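You operate a simulated robot arm through the tools that you are given. There is no shell and no other tool.

The job below is to be done with a simulated robot arm. You get a single attempt, and the scene is never put back.

JOB
Close the rework bench: brush off the dust and park roller, height slider and tilt lever.
Fine: bench brush, then put it back; film roller back to its start, height slider down to nought, tilt lever back. Set down upright: bench brush. What is to be rubbed or washed off counts as gone when no trace of it is left.

It is judged by the outcome, as a careful person would: the job done as asked, and still so three seconds after it is handed in. It fails if anything else is knocked over, pushed out of place, dropped, spilled or broken.

ROBOT AND FRAMES
A 6-joint arm with a two-finger gripper, fixed in place. Base frame: the origin is at the foot of the arm, x ahead of it, y to its left, z up; the work surface is at about z = 0.88. Units: m, rad, N and s.
Its first joint turns from -2.897 to 2.897 rad. Payload 3.43 kg.
The TCP is the grasp point between the finger pads, 0.02 m short of the fingertips. In the tool frame z runs along the fingers and y along their closing line. Largest opening 0.19 m; the body of the gripper starts 0.248 m behind the TCP.
Orientation is told as [roll, pitch, yaw] about the base's x, y, z axes, in that order, counted from this pose: with the fingers straight down and closing along the base's y, the tool's x points along the base's -x, its y along +y and its z along -z.

CONTROLS
- The arm moves only by the tool arm_command. Its argument "targets" is a list of rows, each a list of 7 numbers: the shift along the tool's x, y, z in m, then the turn, a rotation vector about the tool's x, y, z in rad, then the finger opening in m, from 0 to 0.19. In form: [[tx, ty, tz, wx, wy, wz, gripper], ...]. A call has 1 to 20 rows; each row is the pose to reach, as a shift and turn from the pose commanded when the call began, along the tool's axes at that moment. A row lasts 0.2 s, in which the tool goes at most 0.05 m and 0.15 rad; a call with a longer step from one row to the next is refused whole, and so is a gripper value outside its range. A pose out of reach is approached as far as the arm can. The call stops where the force on the tool passes 50 N (or 10 N more than at its start, if that is more) or the arm is blocked; 0.2 s more then pass. Each finger travels about 0.045 m/s and halts on what it meets, pressing with about 21 N; the grip force reading is that of the motor and also rises with nothing between the fingers. The clock runs only during rows and for 0.2 s after the last one: add rows that repeat a pose to give the fingers time. The reply holds the time, the measured pose of the TCP, the force on the tool along the base axes, the opening and the grip force, in the units named above and with some noise, with the torque about the TCP (base axes, N m) and any sound that the robot's microphone picked up.
- Cameras (640 x 400 px; columns grow to the right, rows downward): "scene" is fixed at [0.2194, 0.6496, 1.6276]; the picture's right is [-0.64, -0.77, 0.00], its down [-0.59, 0.48, -0.65] and it looks along [0.50, -0.41, -0.76] (base axes); focal length 315 px, centre (320, 200). "wrist" rides on the gripper at [0.071, -0.009, -0.288] in the tool frame; the picture's right is [0.12, 0.99, 0.00], its down [-0.96, 0.11, -0.25] and it looks along [-0.25, 0.03, 0.97] (tool axes); focal length 261 px, centre (320, 200). There is no depth. A picture from a camera that has moved, and an enlarged one, comes with that camera's place and axes in the base frame and with its lens.
- snapshot(camera): a new picture of that camera. The clock stands still meanwhile.
- slide_trunk(by): slides the trunk up (or, below 0, down) by that many m; the arm rides with it, the base frame stays. It gives what a move gives, with no picture.
- enlarge(camera, box): a new picture of the part [left, top, right, bottom] of that camera's present view, enlarged. The clock stands still meanwhile.
- close_job(): hands the job in; it is judged then, once.

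Nothing tells you positions but the pictures and the camera data. Unless the task says otherwise, let go and move clear before handing in.

The tools are called after "Emit:" as name(argument=value, ...) on one line, values as JSON. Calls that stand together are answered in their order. arm_command: Moves the arm, as the interface text tells. Its arguments: {"type":"object","properties":{"targets":{"type":"array","items":{"type":"array","items":{"type":"number"}}}},"required":["targets"]} The other tools are called the same way: slide_trunk (by) slides the trunk up or down; snapshot (camera) takes a picture; enlarge (camera, box) takes an enlarged picture of a part of a camera's view; close_job () hands the job in.

At the start:

```text
time: 0.0
tool_pos: [0.7128, 0.1029, 1.215]
tool_rot: [-0.001, 0.0, 0.001]
ft_force: [0.8, -0.6, 1.2]
ft_torque: [-0.01, 0.0, -0.05]
grip_width: 0.1899
grip_force: 0.0
trunk travel left (down, up): [-0.15, 0.09]
```

scene: 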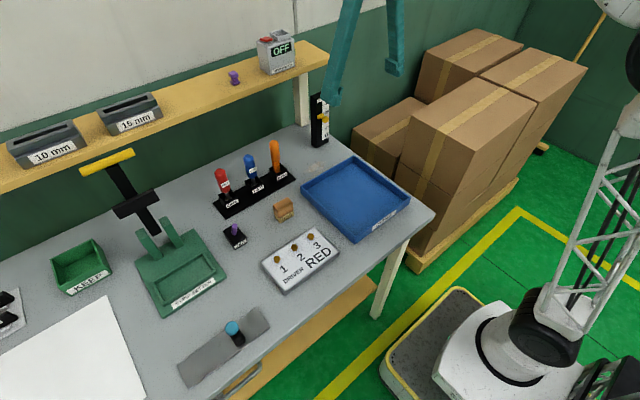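
wrist: 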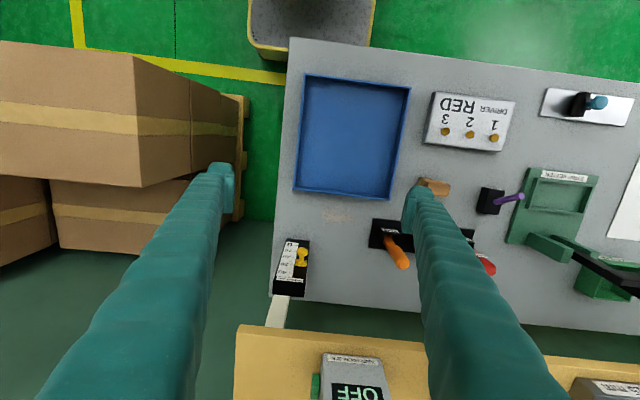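

I see a bench with a blue tray, a tool rack, a small brown brush-like block, a driver panel, a slide with a blue knob, a vertical slider with a yellow knob, a purple tilt lever and a shelf. First I'll enlarge parts of the view to identify each item.

Emit:
enlarge(camera="scene", box=[200, 130, 340, 260])

Emit:
enlarge(camera="scene", box=[160, 280, 300, 400])

Emit:
enlarge(camera="scene", box=[290, 80, 350, 160])

Emit:
enlarge(camera="scene", box=[210, 20, 310, 100])

Emit:
enlarge(camera="wrist", box=[260, 160, 440, 310])

Emit:
enlarge(camera="scene", box=[0, 130, 240, 340])

```text
3.08 times, centred on (270, 195) of scene
camera zoom: at [0.2194, 0.6496, 1.6276], right [-0.64, -0.77, 0.0], down [-0.59, 0.48, -0.65], along [0.5, -0.41, -0.76], focal length 970 px, centre (474, 215)
```

zoom: 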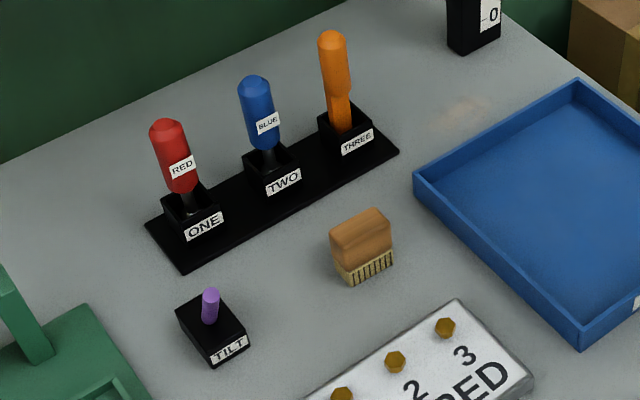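

```text
3.33 times, centred on (230, 340) of scene
camera zoom: at [0.2194, 0.6496, 1.6276], right [-0.64, -0.77, 0.0], down [-0.59, 0.48, -0.65], along [0.5, -0.41, -0.76], focal length 1050 px, centre (620, -267)
```

zoom: 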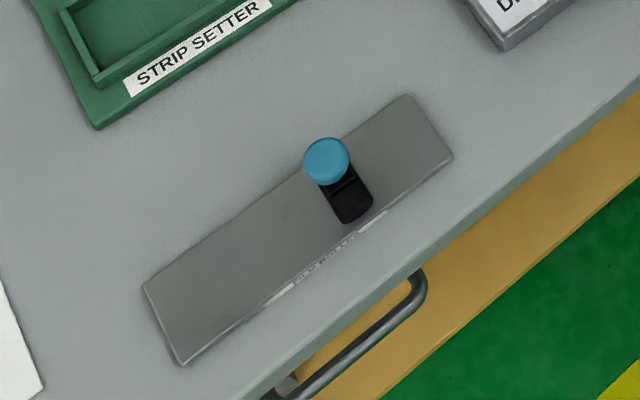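

```text
5.00 times, centred on (320, 120) of scene
camera zoom: at [0.2194, 0.6496, 1.6276], right [-0.64, -0.77, 0.0], down [-0.59, 0.48, -0.65], along [0.5, -0.41, -0.76], focal length 1576 px, centre (320, 600)
```

zoom: 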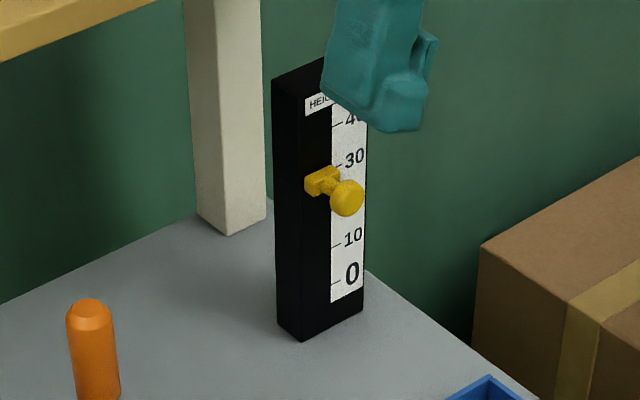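

```text
5.00 times, centred on (260, 60) of scene
camera zoom: at [0.2194, 0.6496, 1.6276], right [-0.64, -0.77, 0.0], down [-0.59, 0.48, -0.65], along [0.5, -0.41, -0.76], focal length 1576 px, centre (620, 900)
```

zoom: 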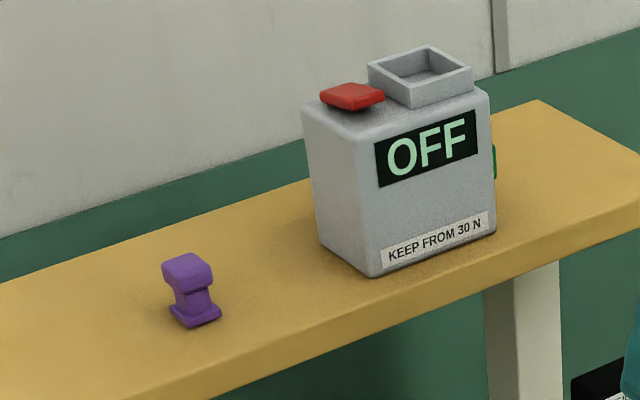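

```text
2.67 times, centred on (350, 235) of wrist
camera zoom: at [0.6433, 0.0935, 1.5028], right [-0.12, 0.99, 0.0], down [0.96, 0.12, 0.25], along [0.25, 0.03, -0.97], focal length 695 px, centre (240, 107)
```

zoom: 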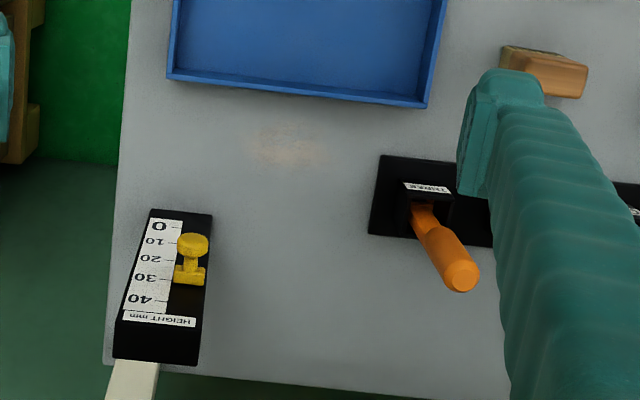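

```text
1.90 times, centred on (120, 235) of scene
camera zoom: at [0.2194, 0.6496, 1.6276], right [-0.64, -0.77, 0.0], down [-0.59, 0.48, -0.65], along [0.5, -0.41, -0.76], focal length 600 px, centre (701, 133)
```

zoom: 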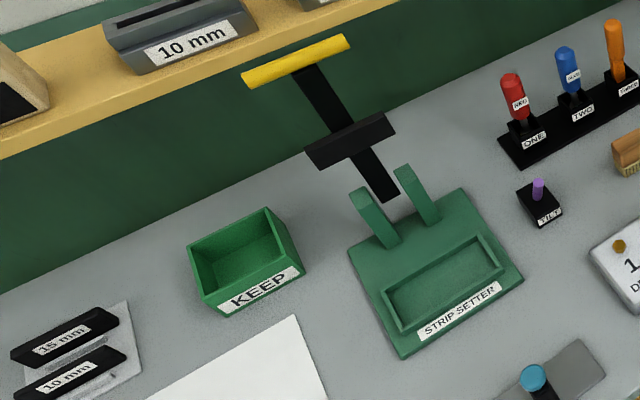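

The dust is a faint smudge near (0.84, 0.16), between the height slider and the rack. The brush stands near (0.73, 0.37), the tilt box near (0.74, 0.52) and the roller plate near (0.51, 0.68). I'll zoom in further to read labels and find the park positions.

Emit:
enlarge(camera="scene", box=[175, 300, 275, 390])

Emit:
enlarge(camera="scene", box=[215, 215, 255, 255])

Emit:
enlarge(camera="wrist", box=[470, 70, 640, 220])

Emit:
enlarge(camera="scene", box=[285, 145, 345, 185])

Emit:
enlarge(camera="wrist", box=[300, 190, 380, 240])

Emit:
enlarge(camera="wrist", box=[260, 220, 330, 310])

```text
4.44 times, centred on (225, 345) of scene
camera zoom: at [0.2194, 0.6496, 1.6276], right [-0.64, -0.77, 0.0], down [-0.59, 0.48, -0.65], along [0.5, -0.41, -0.76], focal length 1400 px, centre (742, -444)
```

zoom: 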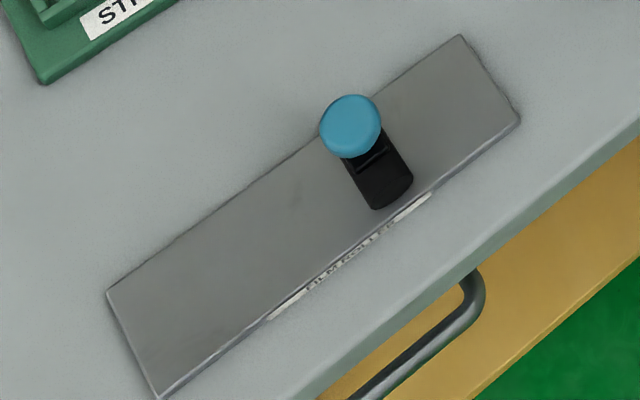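

```text
10.00 times, centred on (235, 235) of scene
camera zoom: at [0.2194, 0.6496, 1.6276], right [-0.64, -0.77, 0.0], down [-0.59, 0.48, -0.65], along [0.5, -0.41, -0.76], focal length 3151 px, centre (1170, -150)
```

zoom: 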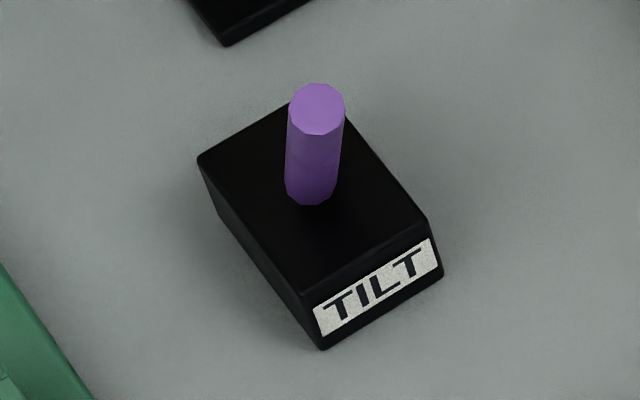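

```text
2.67 times, centred on (555, 145) of wrist
camera zoom: at [0.6433, 0.0935, 1.5028], right [-0.12, 0.99, 0.0], down [0.96, 0.12, 0.25], along [0.25, 0.03, -0.97], focal length 695 px, centre (-307, 347)
```

zoom: 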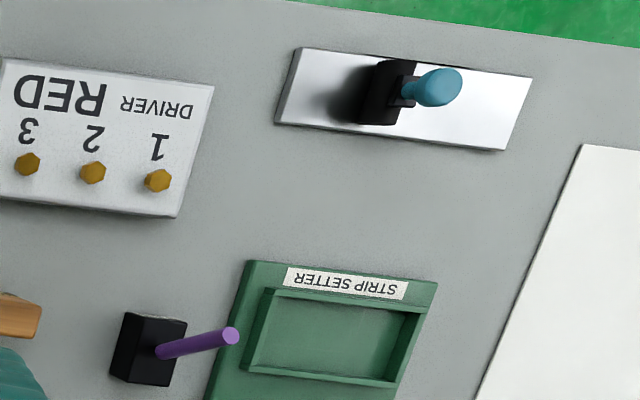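

```text
10.00 times, centred on (315, 165) of scene
camera zoom: at [0.2194, 0.6496, 1.6276], right [-0.64, -0.77, 0.0], down [-0.59, 0.48, -0.65], along [0.5, -0.41, -0.76], focal length 3151 px, centre (370, 550)
```

zoom: 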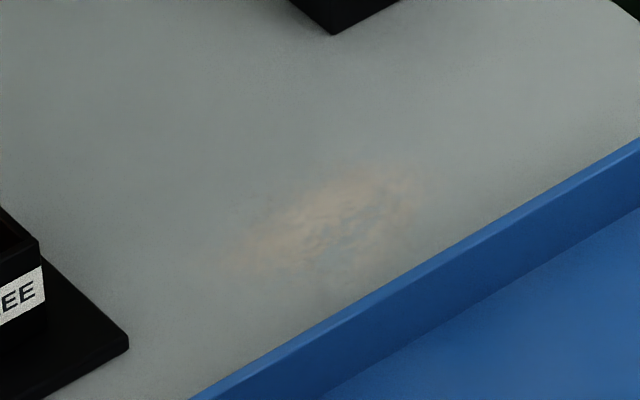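

```text
8.00 times, centred on (340, 215) of wrist
camera zoom: at [0.6433, 0.0935, 1.5028], right [-0.12, 0.99, 0.0], down [0.96, 0.12, 0.25], along [0.25, 0.03, -0.97], focal length 2085 px, centre (160, 80)
```

zoom: 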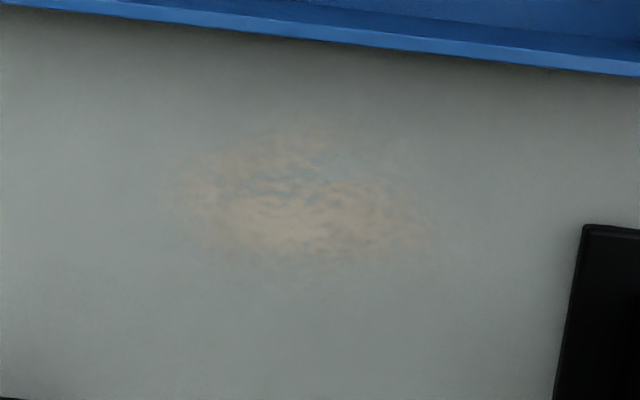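

```text
4.44 times, centred on (295, 265) of wrist
camera zoom: at [0.6433, 0.0935, 1.5028], right [-0.12, 0.99, 0.0], down [0.96, 0.12, 0.25], along [0.25, 0.03, -0.97], focal length 1158 px, centre (431, -89)
```

zoom: 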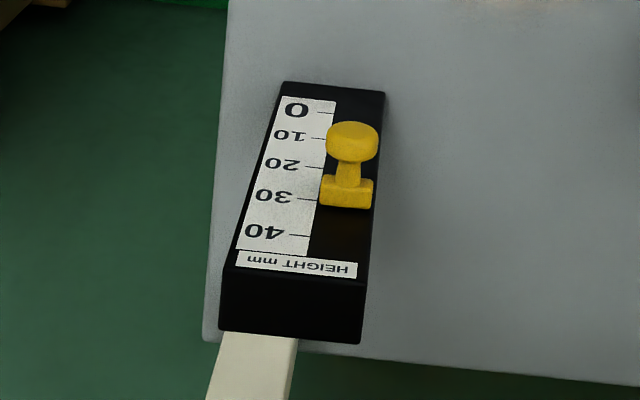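

I read no start mark on the roller plate from above, and the tilt lever leans toward +y. I'll move the wrist camera over to the front-left, looking forward and down, to read the roller's front label and see the lever from another side.

Emit:
arm_command(targets=[[0.0174, 0.0321, 0.005, 0, -0.039, 0, 0.19], [0.0348, 0.0641, 0.01, 0, -0.078, 0, 0.19], [0.0522, 0.0962, 0.015, 0, -0.117, 0, 0.19], [0.0696, 0.1282, 0.02, 0, -0.156, 0, 0.19], [0.087, 0.1603, 0.025, 0, -0.195, 0, 0.19], [0.1043, 0.1924, 0.03, 0, -0.233, 0, 0.19], [0.1217, 0.2244, 0.035, 0, -0.272, 0, 0.19], [0.1391, 0.2565, 0.04, 0, -0.311, 0, 0.19], [0.1565, 0.2885, 0.045, 0, -0.35, 0, 0.19], [0.1739, 0.3206, 0.05, 0, -0.389, 0, 0.19], [0.1913, 0.3527, 0.055, 0, -0.428, 0, 0.19], [0.2087, 0.3847, 0.06, 0, -0.467, 0, 0.19], [0.2261, 0.4168, 0.065, 0, -0.506, 0, 0.19], [0.2435, 0.4488, 0.08, 0, -0.545, 0, 0.19], [0.2609, 0.4809, 0.1, 0, -0.584, 0, 0.19], [0.2783, 0.513, 0.12, 0, -0.622, 0, 0.19], [0.2956, 0.545, 0.14, 0, -0.661, 0, 0.19], [0.313, 0.577, 0.165, 0, -0.7, 0, 0.19], [0.313, 0.577, 0.165, 0, -0.7, 0, 0.19]])

Emit:
snapshot(camera="wrist")

Emit:
snapshot(camera="scene")

```text
time: 4.0
tool_pos: [0.4012, 0.6796, 1.0496]
tool_rot: [-0.002, -0.699, 0.002]
ft_force: [-0.4, 0.4, 0.2]
ft_torque: [0.02, -0.03, -0.04]
grip_width: 0.1901
grip_force: 0.0
trunk travel left (down, up): [-0.15, 0.09]
```

```text
taken
camera wrist: at [0.1615, 0.6719, 1.223], right [-0.09, 0.99, -0.08], down [0.58, 0.12, 0.81], along [0.81, 0.03, -0.58], focal length 261 px, centre (320, 200)
```

wrist: 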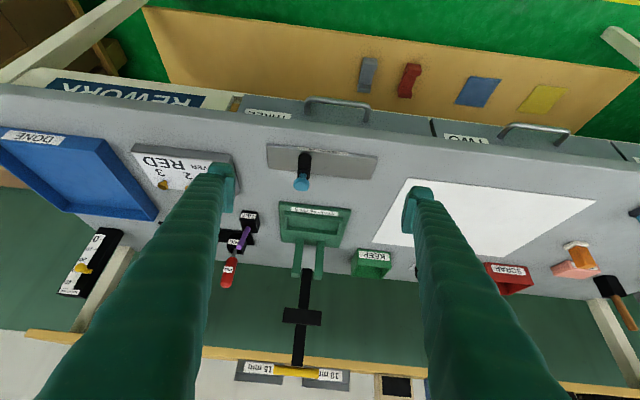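

```text
taken
```

scene: 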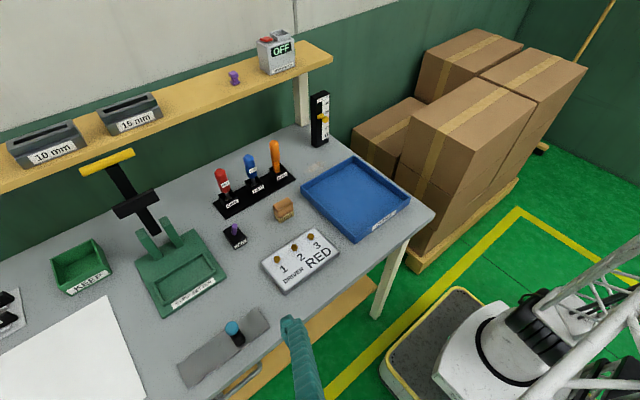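

The wrist view shows the whole bench, including more items on the far left, one of which might be another brush. I'll enlarge the roller, the lever and those items.

Emit:
enlarge(camera="wrist", box=[255, 130, 385, 210])

Emit:
enlarge(camera="wrist", box=[540, 220, 640, 340])

Emit:
enlarge(camera="wrist", box=[215, 200, 275, 290])

Emit:
enlarge(camera="wrist", box=[0, 60, 280, 140])

Emit:
enlarge(camera="scene", box=[265, 190, 305, 230])

```text
4.92 times, centred on (320, 170) of wrist
camera zoom: at [0.1615, 0.6719, 1.223], right [-0.09, 0.99, -0.08], down [0.58, 0.12, 0.81], along [0.81, 0.03, -0.58], focal length 1283 px, centre (320, 348)
```

zoom: 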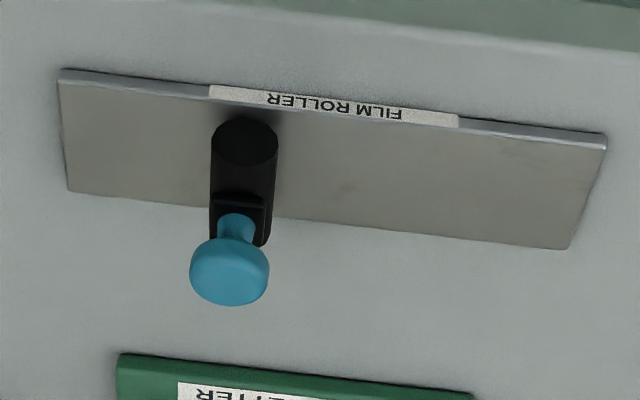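

```text
3.33 times, centred on (590, 280) of wrist
camera zoom: at [0.1615, 0.6719, 1.223], right [-0.09, 0.99, -0.08], down [0.58, 0.12, 0.81], along [0.81, 0.03, -0.58], focal length 869 px, centre (-580, -67)
```

zoom: 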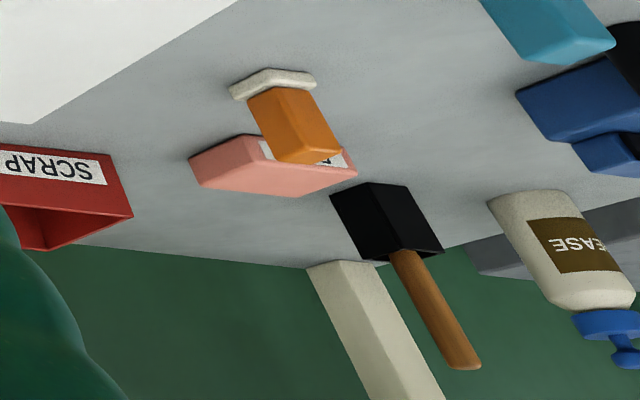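

```text
4.44 times, centred on (245, 245) of wrist
camera zoom: at [0.1615, 0.6719, 1.223], right [-0.09, 0.99, -0.08], down [0.58, 0.12, 0.81], along [0.81, 0.03, -0.58], focal length 1158 px, centre (653, 0)
```

zoom: 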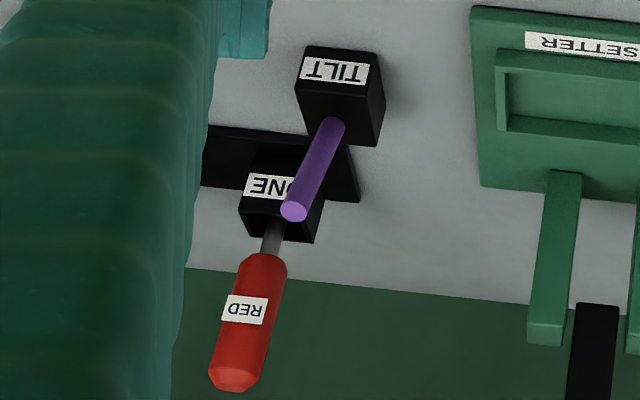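

```text
2.29 times, centred on (140, 100) of wrist
camera zoom: at [0.1615, 0.6719, 1.223], right [-0.09, 0.99, -0.08], down [0.58, 0.12, 0.81], along [0.81, 0.03, -0.58], focal length 596 px, centre (731, 429)
```

zoom: 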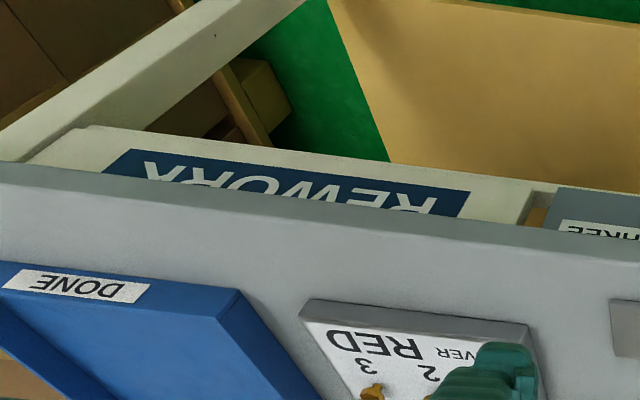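

```text
10.00 times, centred on (285, 210) of scene
camera zoom: at [0.2194, 0.6496, 1.6276], right [-0.64, -0.77, 0.0], down [-0.59, 0.48, -0.65], along [0.5, -0.41, -0.76], focal length 3151 px, centre (670, 100)
```

zoom: 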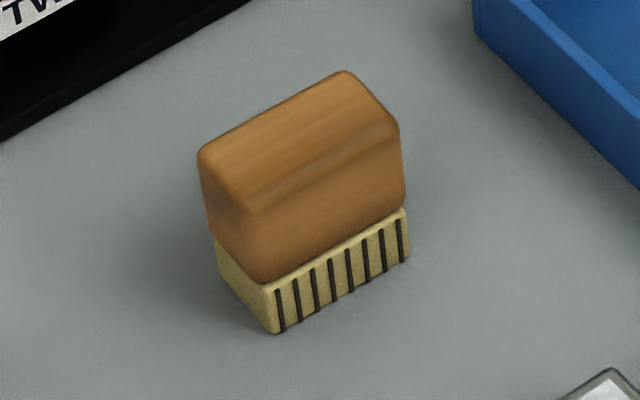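

The bristled wooden block near (0.73, 0.37) is the bench brush. The tilt lever leans about 20° toward the robot. I still need to know which end is the roller's start, so I'll look at the plate for marks and check the rest of the left side.

Emit:
enlarge(camera="wrist", box=[262, 138, 322, 176])

Emit:
enlarge(camera="wrist", box=[315, 145, 385, 185])

Emit:
enlarge(camera="scene", box=[175, 330, 235, 390])

Emit:
enlarge(camera="scene", box=[220, 300, 280, 350])

Emit:
enlarge(camera="wrist", box=[180, 340, 400, 400])

```text
10.53 times, centred on (292, 157) of wrist
camera zoom: at [0.1615, 0.6719, 1.223], right [-0.09, 0.99, -0.08], down [0.58, 0.12, 0.81], along [0.81, 0.03, -0.58], focal length 2744 px, centre (615, 653)
```

zoom: 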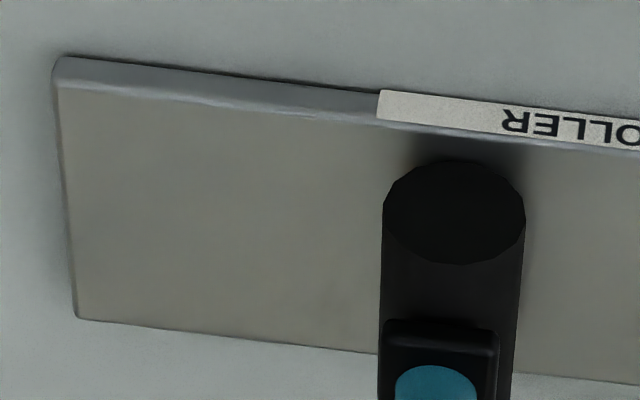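

```text
9.14 times, centred on (350, 165) of wrist
camera zoom: at [0.1615, 0.6719, 1.223], right [-0.09, 0.99, -0.08], down [0.58, 0.12, 0.81], along [0.81, 0.03, -0.58], focal length 2383 px, centre (46, 520)
```

zoom: 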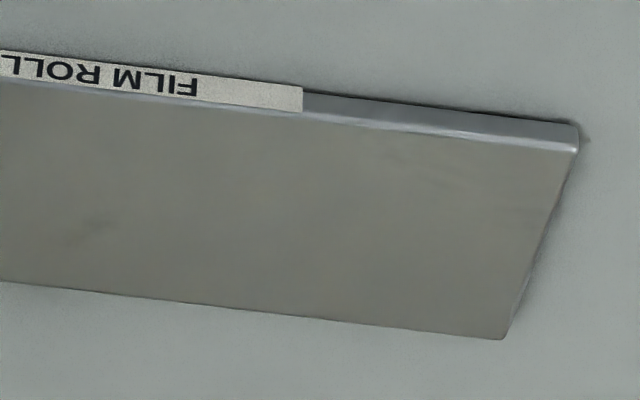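

```text
6.67 times, centred on (205, 360) of scene
camera zoom: at [0.2194, 0.6496, 1.6276], right [-0.64, -0.77, 0.0], down [-0.59, 0.48, -0.65], along [0.5, -0.41, -0.76], focal length 2101 px, centre (1087, -867)
```

zoom: 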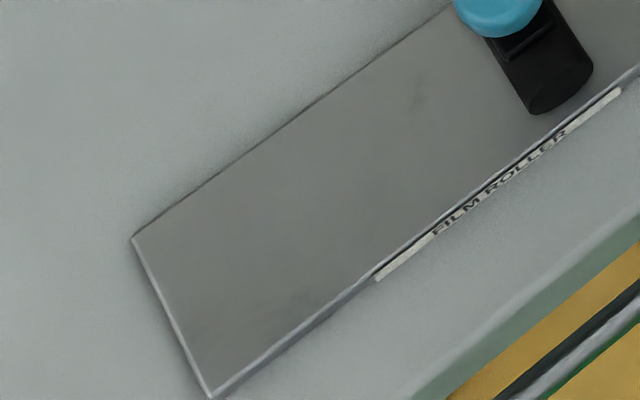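

```text
8.00 times, centred on (250, 325) of scene
camera zoom: at [0.2194, 0.6496, 1.6276], right [-0.64, -0.77, 0.0], down [-0.59, 0.48, -0.65], along [0.5, -0.41, -0.76], focal length 2521 px, centre (880, -800)
```

zoom: 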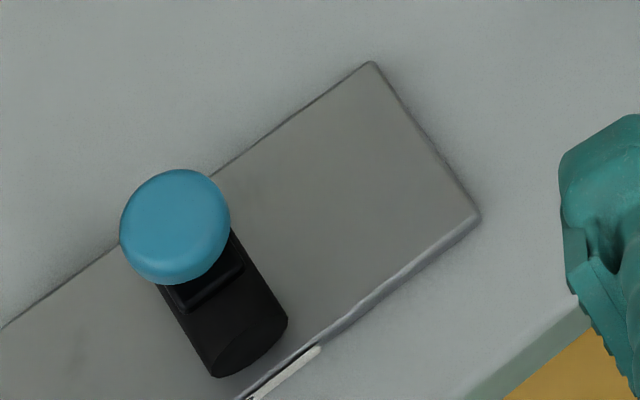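

```text
2.91 times, centred on (290, 370) of wrist
camera zoom: at [0.1615, 0.6719, 1.223], right [-0.09, 0.99, -0.08], down [0.58, 0.12, 0.81], along [0.81, 0.03, -0.58], focal length 758 px, centre (407, -294)
```

zoom: 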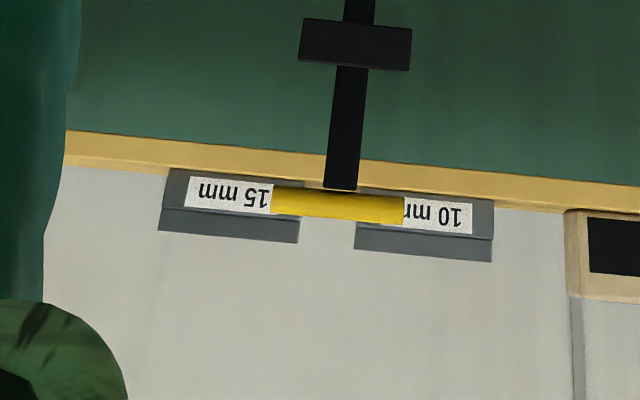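

No start mark shows on the plate. I'll turn the wrist camera left to look for hints such as a card or sign, and to see the remaining objects.

Emit:
arm_command(targets=[[0, 0, 0, -0.077, 0, -0.092, 0.19], [0, 0, 0, -0.154, 0, -0.184, 0.19], [0, 0, 0, -0.232, 0, -0.275, 0.19], [0, 0, 0, -0.309, 0, -0.367, 0.19], [0, 0, 0, -0.386, 0, -0.459, 0.19], [0, 0, 0, -0.386, 0, -0.459, 0.19]])

Emit:
snapshot(camera="wrist")

```text
time: 5.4
tool_pos: [0.4002, 0.6798, 1.0497]
tool_rot: [0.0, -0.699, 0.603]
ft_force: [0.0, 0.3, 0.1]
ft_torque: [-0.01, -0.01, 0.01]
grip_width: 0.1898
grip_force: 0.1
trunk travel left (down, up): [-0.15, 0.09]
```

```text
taken
camera wrist: at [0.2077, 0.5372, 1.2243], right [-0.64, 0.77, -0.08], down [0.41, 0.42, 0.81], along [0.65, 0.48, -0.58], focal length 261 px, centre (320, 200)
```

wrist: 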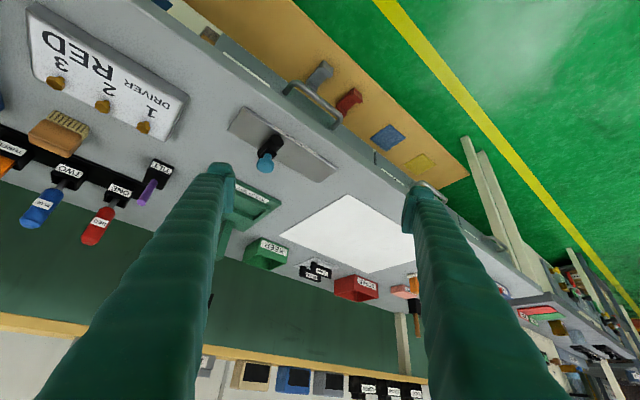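

I found no card or sign saying which end is the start. I'll do the brush first, and settle the roller's start end by feel afterwards. I'm turning the tool back and moving to above the brush with a slight forward tilt, to keep the wrist clear of the shelf.

Emit:
arm_command(targets=[[-0.0077, 0, -0.0092, 0.077, 0, 0.092, 0.19], [-0.0155, 0, -0.0184, 0.154, 0, 0.184, 0.17], [-0.0232, 0, -0.0275, 0.232, 0, 0.275, 0.15], [-0.0309, 0, -0.0367, 0.309, 0, 0.367, 0.13], [-0.0386, 0, -0.0459, 0.386, 0, 0.459, 0.12], [-0.0386, 0, -0.0459, 0.386, 0, 0.459, 0.11], [-0.0386, 0, -0.0459, 0.386, 0, 0.459, 0.11]])

Emit:
arm_command(targets=[[-0.018, -0.026, 0.021, 0, 0.033, 0, 0.11], [-0.036, -0.052, 0.042, 0, 0.067, 0, 0.11], [-0.054, -0.078, 0.062, 0, 0.1, 0, 0.11], [-0.073, -0.103, 0.083, 0, 0.133, 0, 0.11], [-0.091, -0.129, 0.104, 0, 0.167, 0, 0.11], [-0.109, -0.155, 0.124, 0, 0.2, 0, 0.11], [-0.127, -0.181, 0.145, 0, 0.233, 0, 0.11], [-0.145, -0.207, 0.166, 0, 0.267, 0, 0.11], [-0.163, -0.232, 0.187, 0, 0.3, 0, 0.11], [-0.182, -0.258, 0.207, 0, 0.333, 0, 0.11], [-0.2, -0.284, 0.228, 0, 0.367, 0, 0.11], [-0.218, -0.31, 0.249, 0, 0.4, 0, 0.11], [-0.218, -0.31, 0.249, 0, 0.4, 0, 0.11]])

Emit:
snapshot(camera="wrist")

Emit:
snapshot(camera="scene")

```text
time: 7.0
tool_pos: [0.3996, 0.6791, 1.1097]
tool_rot: [0.001, -0.7, 0.0]
ft_force: [0.2, -0.5, -0.3]
ft_torque: [0.04, 0.04, 0.02]
grip_width: 0.1099
grip_force: 0.0
trunk travel left (down, up): [-0.15, 0.09]
```

```text
time: 9.8
tool_pos: [0.7276, 0.3684, 1.0593]
tool_rot: [0.001, -0.3, 0.0]
ft_force: [0.2, 0.2, 0.2]
ft_torque: [-0.01, -0.02, 0.03]
grip_width: 0.1099
grip_force: 0.0
trunk travel left (down, up): [-0.15, 0.09]
```

```text
taken
camera wrist: at [0.5765, 0.3602, 1.3139], right [-0.11, 0.99, -0.03], down [0.85, 0.12, 0.52], along [0.52, 0.03, -0.85], focal length 261 px, centre (320, 200)
```

wrist: 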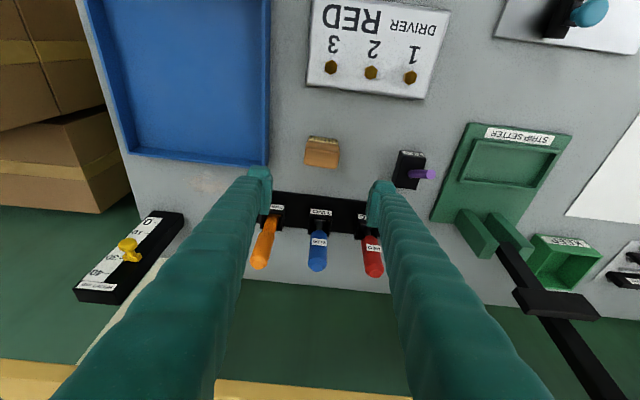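

```text
taken
```

scene: 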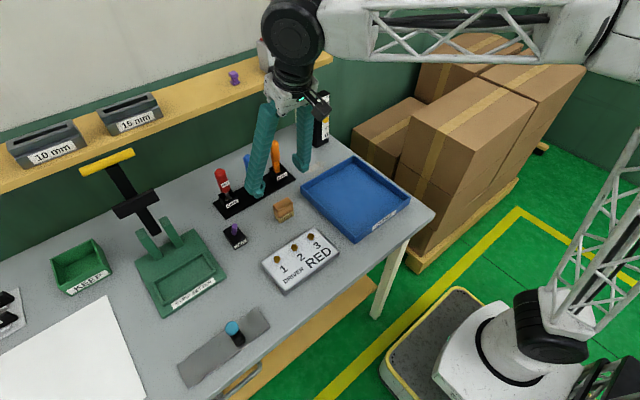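

The gripper is above the bench near the brush, and the arm is clear of the shelf. I'll enlarge the brush in the wrist view to refine its position.

Emit:
enlarge(camera="wrist", box=[290, 125, 354, 175])

Emit:
enlarge(camera="wrist", box=[380, 140, 450, 200])

Emit:
enlarge(camera="wrist", box=[60, 160, 260, 320])

```text
8.00 times, centred on (322, 150) of wrist
camera zoom: at [0.5765, 0.3602, 1.3139], right [-0.11, 0.99, -0.03], down [0.85, 0.12, 0.52], along [0.52, 0.03, -0.85], focal length 2085 px, centre (304, 600)
```

zoom: 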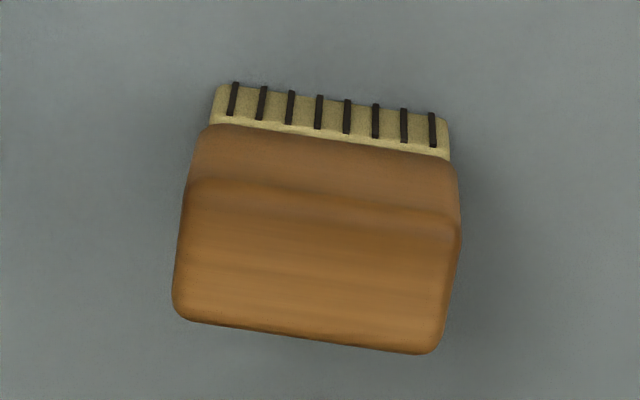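

```text
6.67 times, centred on (415, 170) of wrist
camera zoom: at [0.5765, 0.3602, 1.3139], right [-0.11, 0.99, -0.03], down [0.85, 0.12, 0.52], along [0.52, 0.03, -0.85], focal length 1738 px, centre (-313, 400)
```

zoom: 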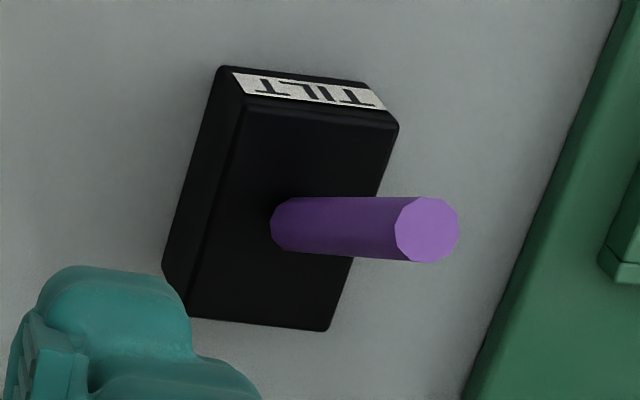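

```text
2.50 times, centred on (160, 240) of wrist
camera zoom: at [0.5765, 0.3602, 1.3139], right [-0.11, 0.99, -0.03], down [0.85, 0.12, 0.52], along [0.52, 0.03, -0.85], focal length 652 px, centre (720, 100)
```

zoom: 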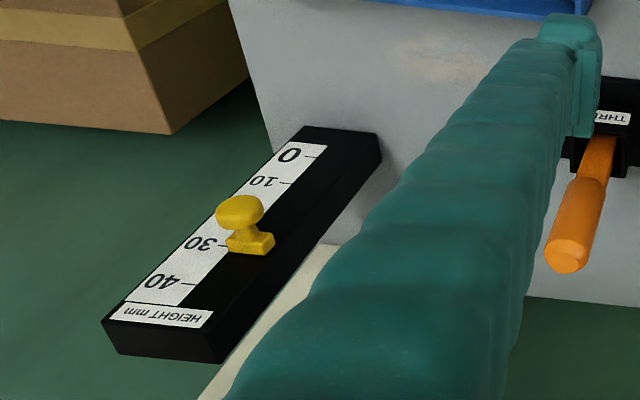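

The brush centre is at about (0.728, 0.368), aligned with y, with its top at z ≈ 0.944. I'll go straight down and grip it on its two end faces.

Emit:
arm_command(targets=[[0.0078, 0, 0.0251, 0, 0, 0, 0.11], [0.0155, 0, 0.0502, 0, 0, 0, 0.11], [0.0233, 0, 0.0752, 0, 0, 0, 0.11], [0.031, 0, 0.1003, 0, 0, 0, 0.11], [0.035, 0, 0.113, 0, 0, 0, 0.11], [0.0388, 0, 0.1254, 0, 0, 0, 0.11], [0.0388, 0, 0.1254, 0, 0, 0, 0.11]])

Emit:
snapshot(camera="wrist")

Emit:
enlarge(camera="scene", box=[240, 170, 330, 240])

```text
time: 11.4
tool_pos: [0.7277, 0.3704, 0.9295]
tool_rot: [-0.001, -0.299, 0.0]
ft_force: [0.4, 0.2, -0.4]
ft_torque: [0.01, 0.01, -0.03]
grip_width: 0.1098
grip_force: 0.2
trunk travel left (down, up): [-0.15, 0.09]
```

```text
taken
camera wrist: at [0.576, 0.3605, 1.1825], right [-0.11, 0.99, -0.03], down [0.85, 0.12, 0.52], along [0.52, 0.03, -0.85], focal length 261 px, centre (320, 200)
```

wrist: 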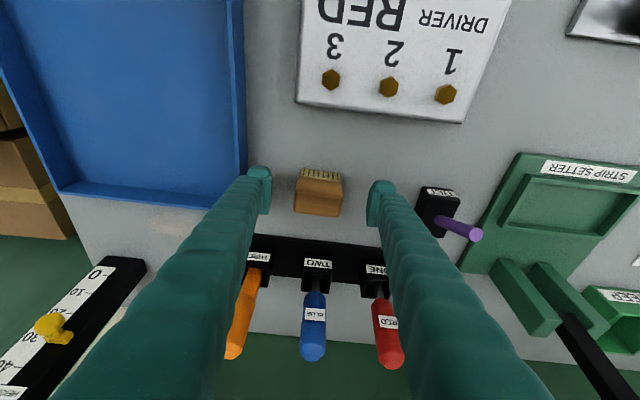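

```text
5.71 times, centred on (285, 205) of scene
camera zoom: at [0.2194, 0.6496, 1.6276], right [-0.64, -0.77, 0.0], down [-0.59, 0.48, -0.65], along [0.5, -0.41, -0.76], focal length 1800 px, centre (520, 171)
```

zoom: 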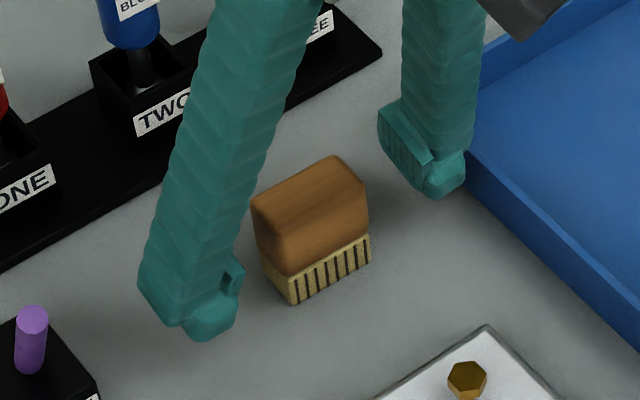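

The fingers straddle the brush evenly. Closing now.

Emit:
arm_command(targets=[[0, 0, 0, 0, 0, 0, 0.09], [0, 0, 0, 0, 0, 0, 0.07], [0, 0, 0, 0, 0, 0, 0.05], [0, 0, 0, 0, 0, 0, 0.03], [0, 0, 0, 0, 0, 0, 0.02], [0, 0, 0, 0, 0, 0, 0.02], [0, 0, 0, 0, 0, 0, 0.02]])

Emit:
enlarge(camera="scene", box=[240, 170, 330, 240])

Emit:
snapshot(camera="wrist")

```text
time: 13.0
tool_pos: [0.7276, 0.3694, 0.9281]
tool_rot: [-0.001, -0.301, 0.001]
ft_force: [0.3, 0.4, 0.4]
ft_torque: [0.09, 0.0, 0.01]
grip_width: 0.053
grip_force: 20.8
trunk travel left (down, up): [-0.15, 0.09]
```

```text
5.71 times, centred on (285, 205) of scene
camera zoom: at [0.2194, 0.6496, 1.6276], right [-0.64, -0.77, 0.0], down [-0.59, 0.48, -0.65], along [0.5, -0.41, -0.76], focal length 1800 px, centre (520, 171)
```

zoom: 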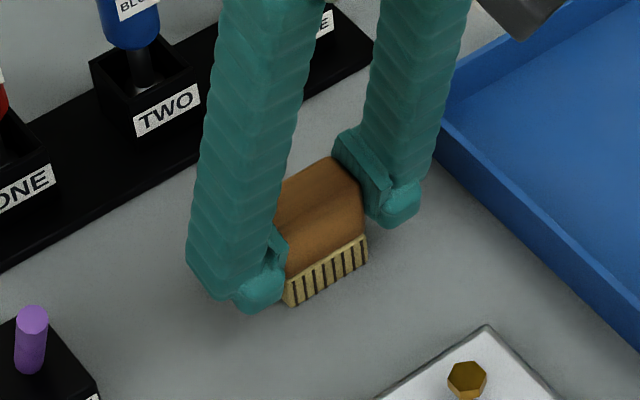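

```text
taken
camera wrist: at [0.5761, 0.3605, 1.1826], right [-0.11, 0.99, -0.03], down [0.85, 0.12, 0.52], along [0.52, 0.03, -0.85], focal length 261 px, centre (320, 200)
```

wrist: 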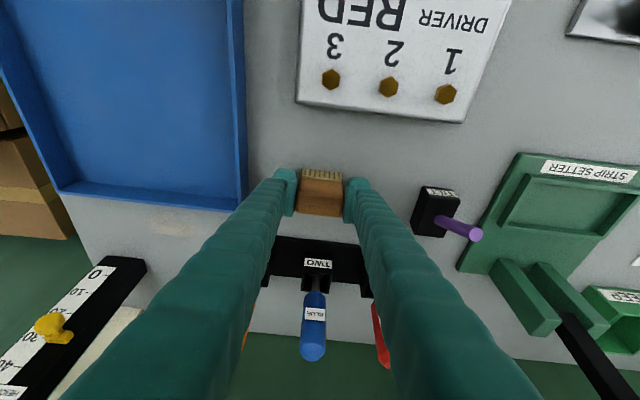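

The brush is gripped firmly at a width of 0.053. I'll lift it, carry it over the tray side and stop above the dust.

Emit:
arm_command(targets=[[-0.006, 0, -0.019, 0, 0, 0, 0.02], [-0.012, 0, -0.038, 0, 0, 0, 0.02], [-0.0177, 0, -0.0573, 0, 0, 0, 0.02], [-0.0177, -0.03, -0.0573, 0, 0, 0, 0.02], [-0.0177, -0.065, -0.0573, 0, 0, 0, 0.02], [-0.0177, -0.1, -0.0573, 0, 0, 0, 0.02], [-0.0177, -0.135, -0.0573, 0, 0, 0, 0.02], [-0.0177, -0.17, -0.0573, 0, 0, 0, 0.02], [-0.0177, -0.2, -0.0573, 0, 0, 0, 0.02], [-0.0454, -0.2, -0.0487, 0, 0, 0, 0.02], [-0.0731, -0.2, -0.0402, 0, 0, 0, 0.02], [-0.1008, -0.2, -0.0316, 0, 0, 0, 0.02], [-0.1008, -0.2, -0.0316, 0, 0, 0, 0.02]])

Emit:
snapshot(camera="scene")

Emit:
snapshot(camera="wrist")

Emit:
enlarge(camera="scene", box=[280, 100, 370, 190])

```text
time: 15.8
tool_pos: [0.8148, 0.1683, 0.9887]
tool_rot: [0.001, -0.299, 0.001]
ft_force: [0.0, -0.2, -0.8]
ft_torque: [0.02, 0.01, -0.02]
grip_width: 0.053
grip_force: 21.2
trunk travel left (down, up): [-0.15, 0.09]
```

```text
taken
```

scene: 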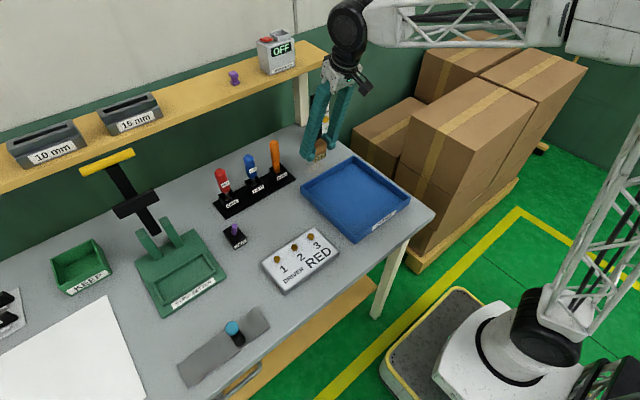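

```text
taken
camera wrist: at [0.6631, 0.1597, 1.243], right [-0.11, 0.99, -0.03], down [0.85, 0.12, 0.52], along [0.52, 0.03, -0.85], focal length 261 px, centre (320, 200)
```

wrist: 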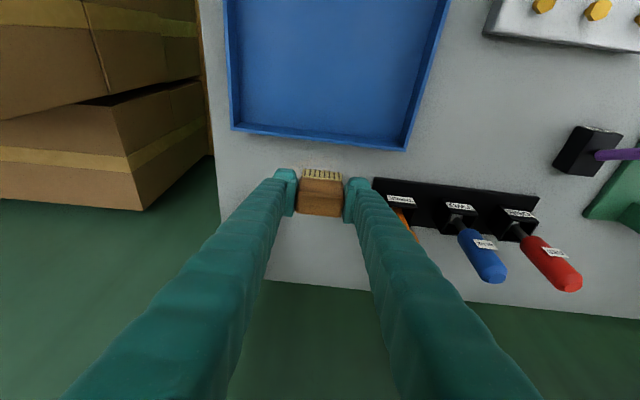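

```text
4.44 times, centred on (325, 145) of scene
camera zoom: at [0.2194, 0.6496, 1.6276], right [-0.64, -0.77, 0.0], down [-0.59, 0.48, -0.65], along [0.5, -0.41, -0.76], focal length 1400 px, centre (298, 444)
```

zoom: 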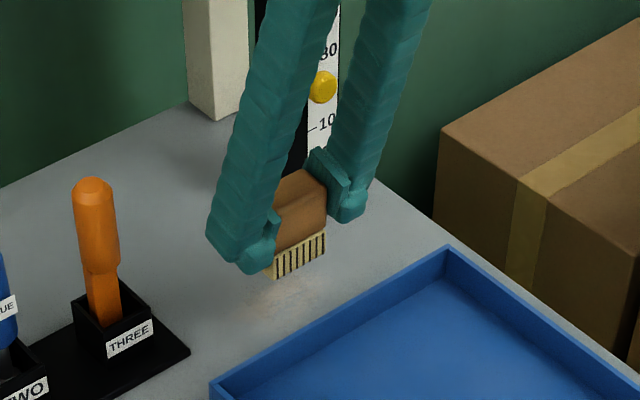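

The brush is held upright, with the dust directly below it. I'll lower it gently at the left end of the patch and check the contact force.

Emit:
arm_command(targets=[[0.006, 0.0267, 0.02, 0, 0, 0, 0.02], [0.012, 0.0267, 0.04, 0, 0, 0, 0.02], [0.0155, 0.0267, 0.05, 0, 0, 0, 0.02], [0.0171, 0.0267, 0.0553, 0, 0, 0, 0.02], [0.0182, 0.0267, 0.0589, 0, 0, 0, 0.02], [0.0182, 0.0267, 0.0589, 0, 0, 0, 0.02]])

Emit:
enlarge(camera="scene", box=[280, 120, 350, 190])

```text
time: 17.2
tool_pos: [0.8135, 0.195, 0.9289]
tool_rot: [0.003, -0.302, 0.002]
ft_force: [-0.7, -1.1, 11.9]
ft_torque: [-0.03, 0.02, -0.01]
grip_width: 0.053
grip_force: 21.0
trunk travel left (down, up): [-0.15, 0.09]
```

```text
5.71 times, centred on (315, 155) of scene
camera zoom: at [0.2194, 0.6496, 1.6276], right [-0.64, -0.77, 0.0], down [-0.59, 0.48, -0.65], along [0.5, -0.41, -0.76], focal length 1800 px, centre (349, 457)
```

zoom: 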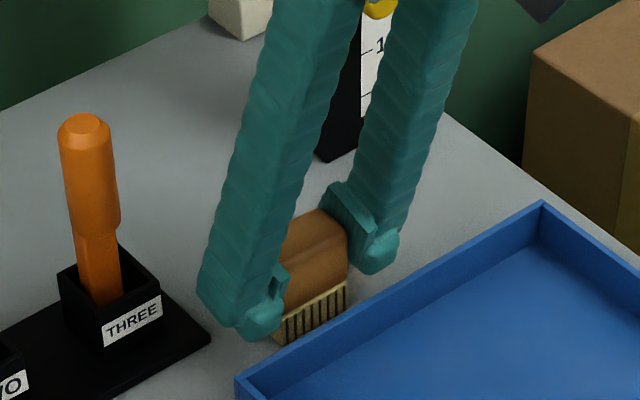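

Contact is about 12 N, which is gentle. I'll sweep across the patch in three overlapping strokes.

Emit:
arm_command(targets=[[0, -0.014, 0, 0, 0, 0, 0.02], [0, -0.028, 0, 0, 0, 0, 0.02], [0, -0.042, 0, 0, 0, 0, 0.02], [0, -0.056, 0, 0, 0, 0, 0.02], [-0.0096, -0.056, 0.003, 0, 0, 0, 0.02], [-0.0191, -0.056, 0.0059, 0, 0, 0, 0.02], [-0.0191, -0.042, 0.0059, 0, 0, 0, 0.02], [-0.0191, -0.028, 0.0059, 0, 0, 0, 0.02], [-0.0191, -0.014, 0.0059, 0, 0, 0, 0.02], [-0.0191, 0, 0.0059, 0, 0, 0, 0.02], [-0.0287, 0, 0.0089, 0, 0, 0, 0.02], [-0.0382, 0, 0.0118, 0, 0, 0, 0.02], [-0.0382, -0.014, 0.0118, 0, 0, 0, 0.02], [-0.0382, -0.028, 0.0118, 0, 0, 0, 0.02], [-0.0382, -0.042, 0.0118, 0, 0, 0, 0.02], [-0.0382, -0.056, 0.0118, 0, 0, 0, 0.02], [-0.0382, -0.056, 0.0118, 0, 0, 0, 0.02]])

Emit:
enlarge(camera="scene", box=[280, 120, 350, 190])

Emit:
snapshot(camera="wrist")

```text
time: 20.8
tool_pos: [0.8535, 0.1402, 0.9283]
tool_rot: [0.001, -0.301, 0.001]
ft_force: [-0.2, 0.1, 3.7]
ft_torque: [-0.01, -0.03, -0.01]
grip_width: 0.0531
grip_force: 20.9
trunk travel left (down, up): [-0.15, 0.09]
```

```text
5.71 times, centred on (315, 155) of scene
camera zoom: at [0.2194, 0.6496, 1.6276], right [-0.64, -0.77, 0.0], down [-0.59, 0.48, -0.65], along [0.5, -0.41, -0.76], focal length 1800 px, centre (349, 457)
```

zoom: 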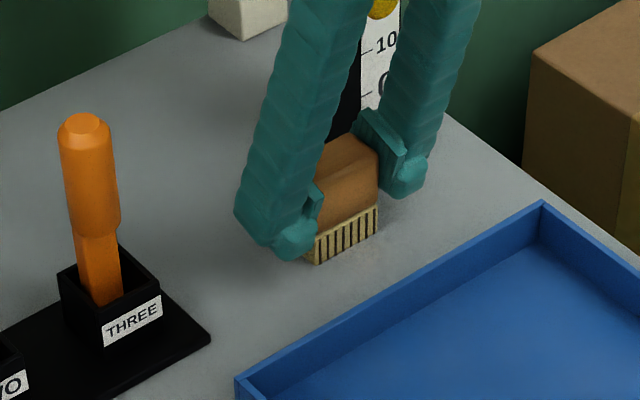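

```text
taken
camera wrist: at [0.7023, 0.1311, 1.1815], right [-0.11, 0.99, -0.03], down [0.85, 0.12, 0.52], along [0.52, 0.03, -0.85], focal length 261 px, centre (320, 200)
```

wrist: 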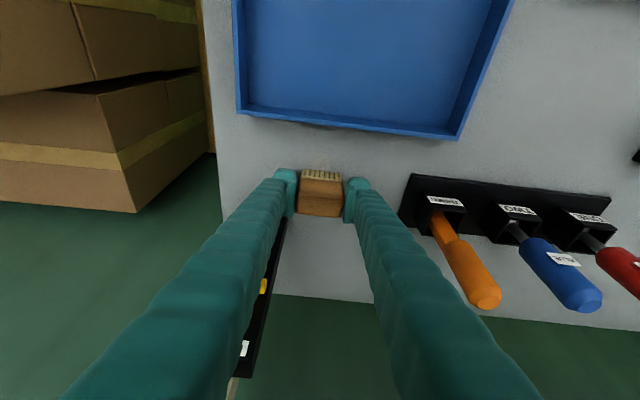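

The patch looks mostly gone. I'll sweep back over it with slightly more press to be thorough, then lift and inspect.

Emit:
arm_command(targets=[[0.0004, 0, 0.0012, 0, 0, 0, 0.02], [0.0004, 0.014, 0.0012, 0, 0, 0, 0.02], [0.0004, 0.028, 0.0012, 0, 0, 0, 0.02], [0.0004, 0.042, 0.0012, 0, 0, 0, 0.02], [0.0004, 0.058, 0.0012, 0, 0, 0, 0.02], [0.01, 0.058, -0.0018, 0, 0, 0, 0.02], [0.0195, 0.058, -0.0047, 0, 0, 0, 0.02], [0.0195, 0.044, -0.0047, 0, 0, 0, 0.02], [0.0195, 0.03, -0.0047, 0, 0, 0, 0.02], [0.0195, 0.014, -0.0047, 0, 0, 0, 0.02], [0.0195, 0, -0.0047, 0, 0, 0, 0.02], [0.029, 0, -0.0077, 0, 0, 0, 0.02], [0.0386, 0, -0.0106, 0, 0, 0, 0.02], [0.0386, 0.014, -0.0106, 0, 0, 0, 0.02], [0.0386, 0.028, -0.0106, 0, 0, 0, 0.02], [0.0386, 0.042, -0.0106, 0, 0, 0, 0.02], [0.0386, 0.058, -0.0106, 0, 0, 0, 0.02], [0.0386, 0.058, -0.0106, 0, 0, 0, 0.02]])

Emit:
enlarge(camera="scene", box=[285, 120, 355, 190])

```text
time: 24.6
tool_pos: [0.8132, 0.1995, 0.9279]
tool_rot: [0.001, -0.302, 0.002]
ft_force: [-1.1, -1.2, 8.4]
ft_torque: [0.01, 0.05, 0.0]
grip_width: 0.0527
grip_force: 20.5
trunk travel left (down, up): [-0.15, 0.09]
```

```text
5.71 times, centred on (320, 155) of scene
camera zoom: at [0.2194, 0.6496, 1.6276], right [-0.64, -0.77, 0.0], down [-0.59, 0.48, -0.65], along [0.5, -0.41, -0.76], focal length 1800 px, centre (320, 457)
```

zoom: 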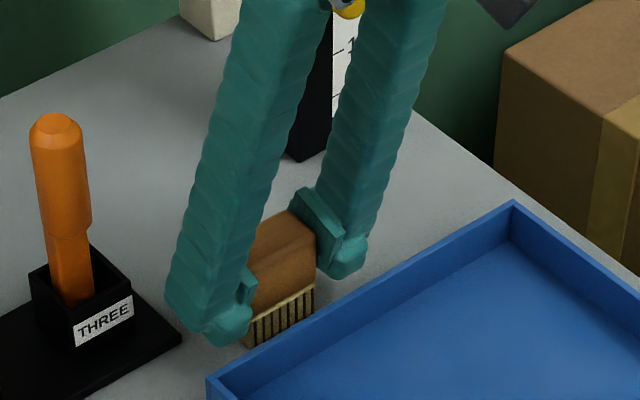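

Both passes are done. I'll lift the brush, back off over the tray and inspect the surface for any trace.

Emit:
arm_command(targets=[[-0.0062, 0, -0.02, 0, 0, 0, 0.02], [-0.0124, 0, -0.04, 0, 0, 0, 0.02], [-0.0186, 0, -0.0602, 0, 0, 0, 0.02], [0.0092, 0, -0.0688, 0, 0, 0, 0.02], [0.0368, 0, -0.0773, 0, 0, 0, 0.02], [0.0645, 0, -0.0859, 0, 0, 0, 0.02], [0.0645, 0.035, -0.0859, 0, 0, 0, 0.02], [0.0645, 0.07, -0.0859, 0, 0, 0, 0.02], [0.0645, 0.105, -0.0859, 0, 0, 0, 0.02], [0.0645, 0.14, -0.0859, 0, 0, 0, 0.02], [0.0645, 0.1713, -0.0859, 0, 0, 0, 0.02], [0.0645, 0.1713, -0.0859, 0, 0, 0, 0.02]])

Emit:
enlarge(camera="scene", box=[285, 140, 355, 190])

Emit:
snapshot(camera="wrist")

Emit:
enlarge(camera="scene", box=[240, 170, 330, 240])

```text
time: 27.2
tool_pos: [0.7269, 0.3699, 0.9895]
tool_rot: [-0.001, -0.302, 0.001]
ft_force: [0.3, 0.5, -0.9]
ft_torque: [0.02, 0.01, -0.01]
grip_width: 0.0532
grip_force: 21.2
trunk travel left (down, up): [-0.15, 0.09]
```

```text
8.00 times, centred on (320, 165) of scene
camera zoom: at [0.2194, 0.6496, 1.6276], right [-0.64, -0.77, 0.0], down [-0.59, 0.48, -0.65], along [0.5, -0.41, -0.76], focal length 2521 px, centre (320, 480)
```

zoom: 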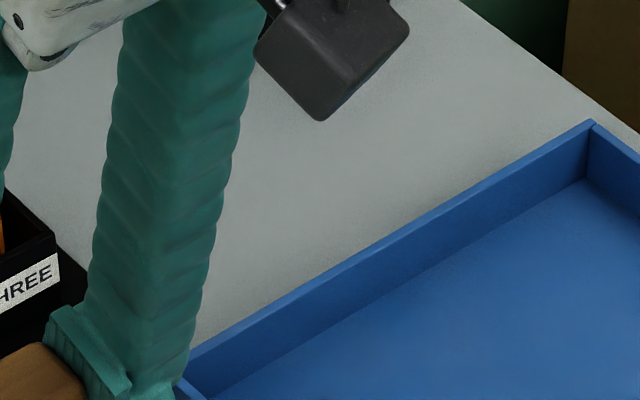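

```text
taken
camera wrist: at [0.5752, 0.3614, 1.2424], right [-0.11, 0.99, -0.04], down [0.85, 0.12, 0.52], along [0.52, 0.03, -0.85], focal length 261 px, centre (320, 200)
```

wrist: 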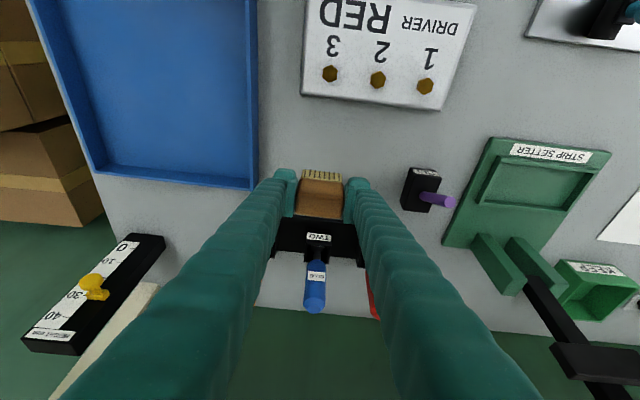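

```text
5.71 times, centred on (285, 205) of scene
camera zoom: at [0.2194, 0.6496, 1.6276], right [-0.64, -0.77, 0.0], down [-0.59, 0.48, -0.65], along [0.5, -0.41, -0.76], focal length 1800 px, centre (520, 171)
```

zoom: 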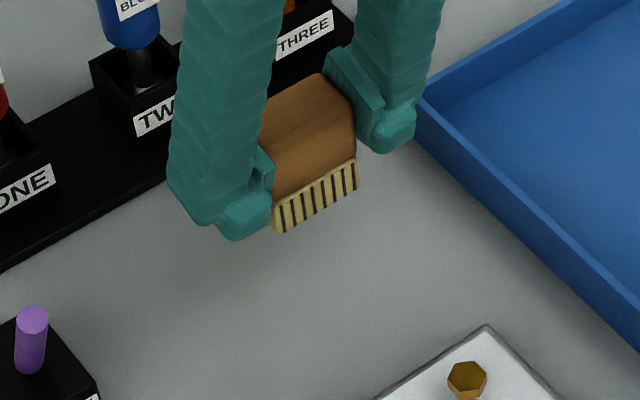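

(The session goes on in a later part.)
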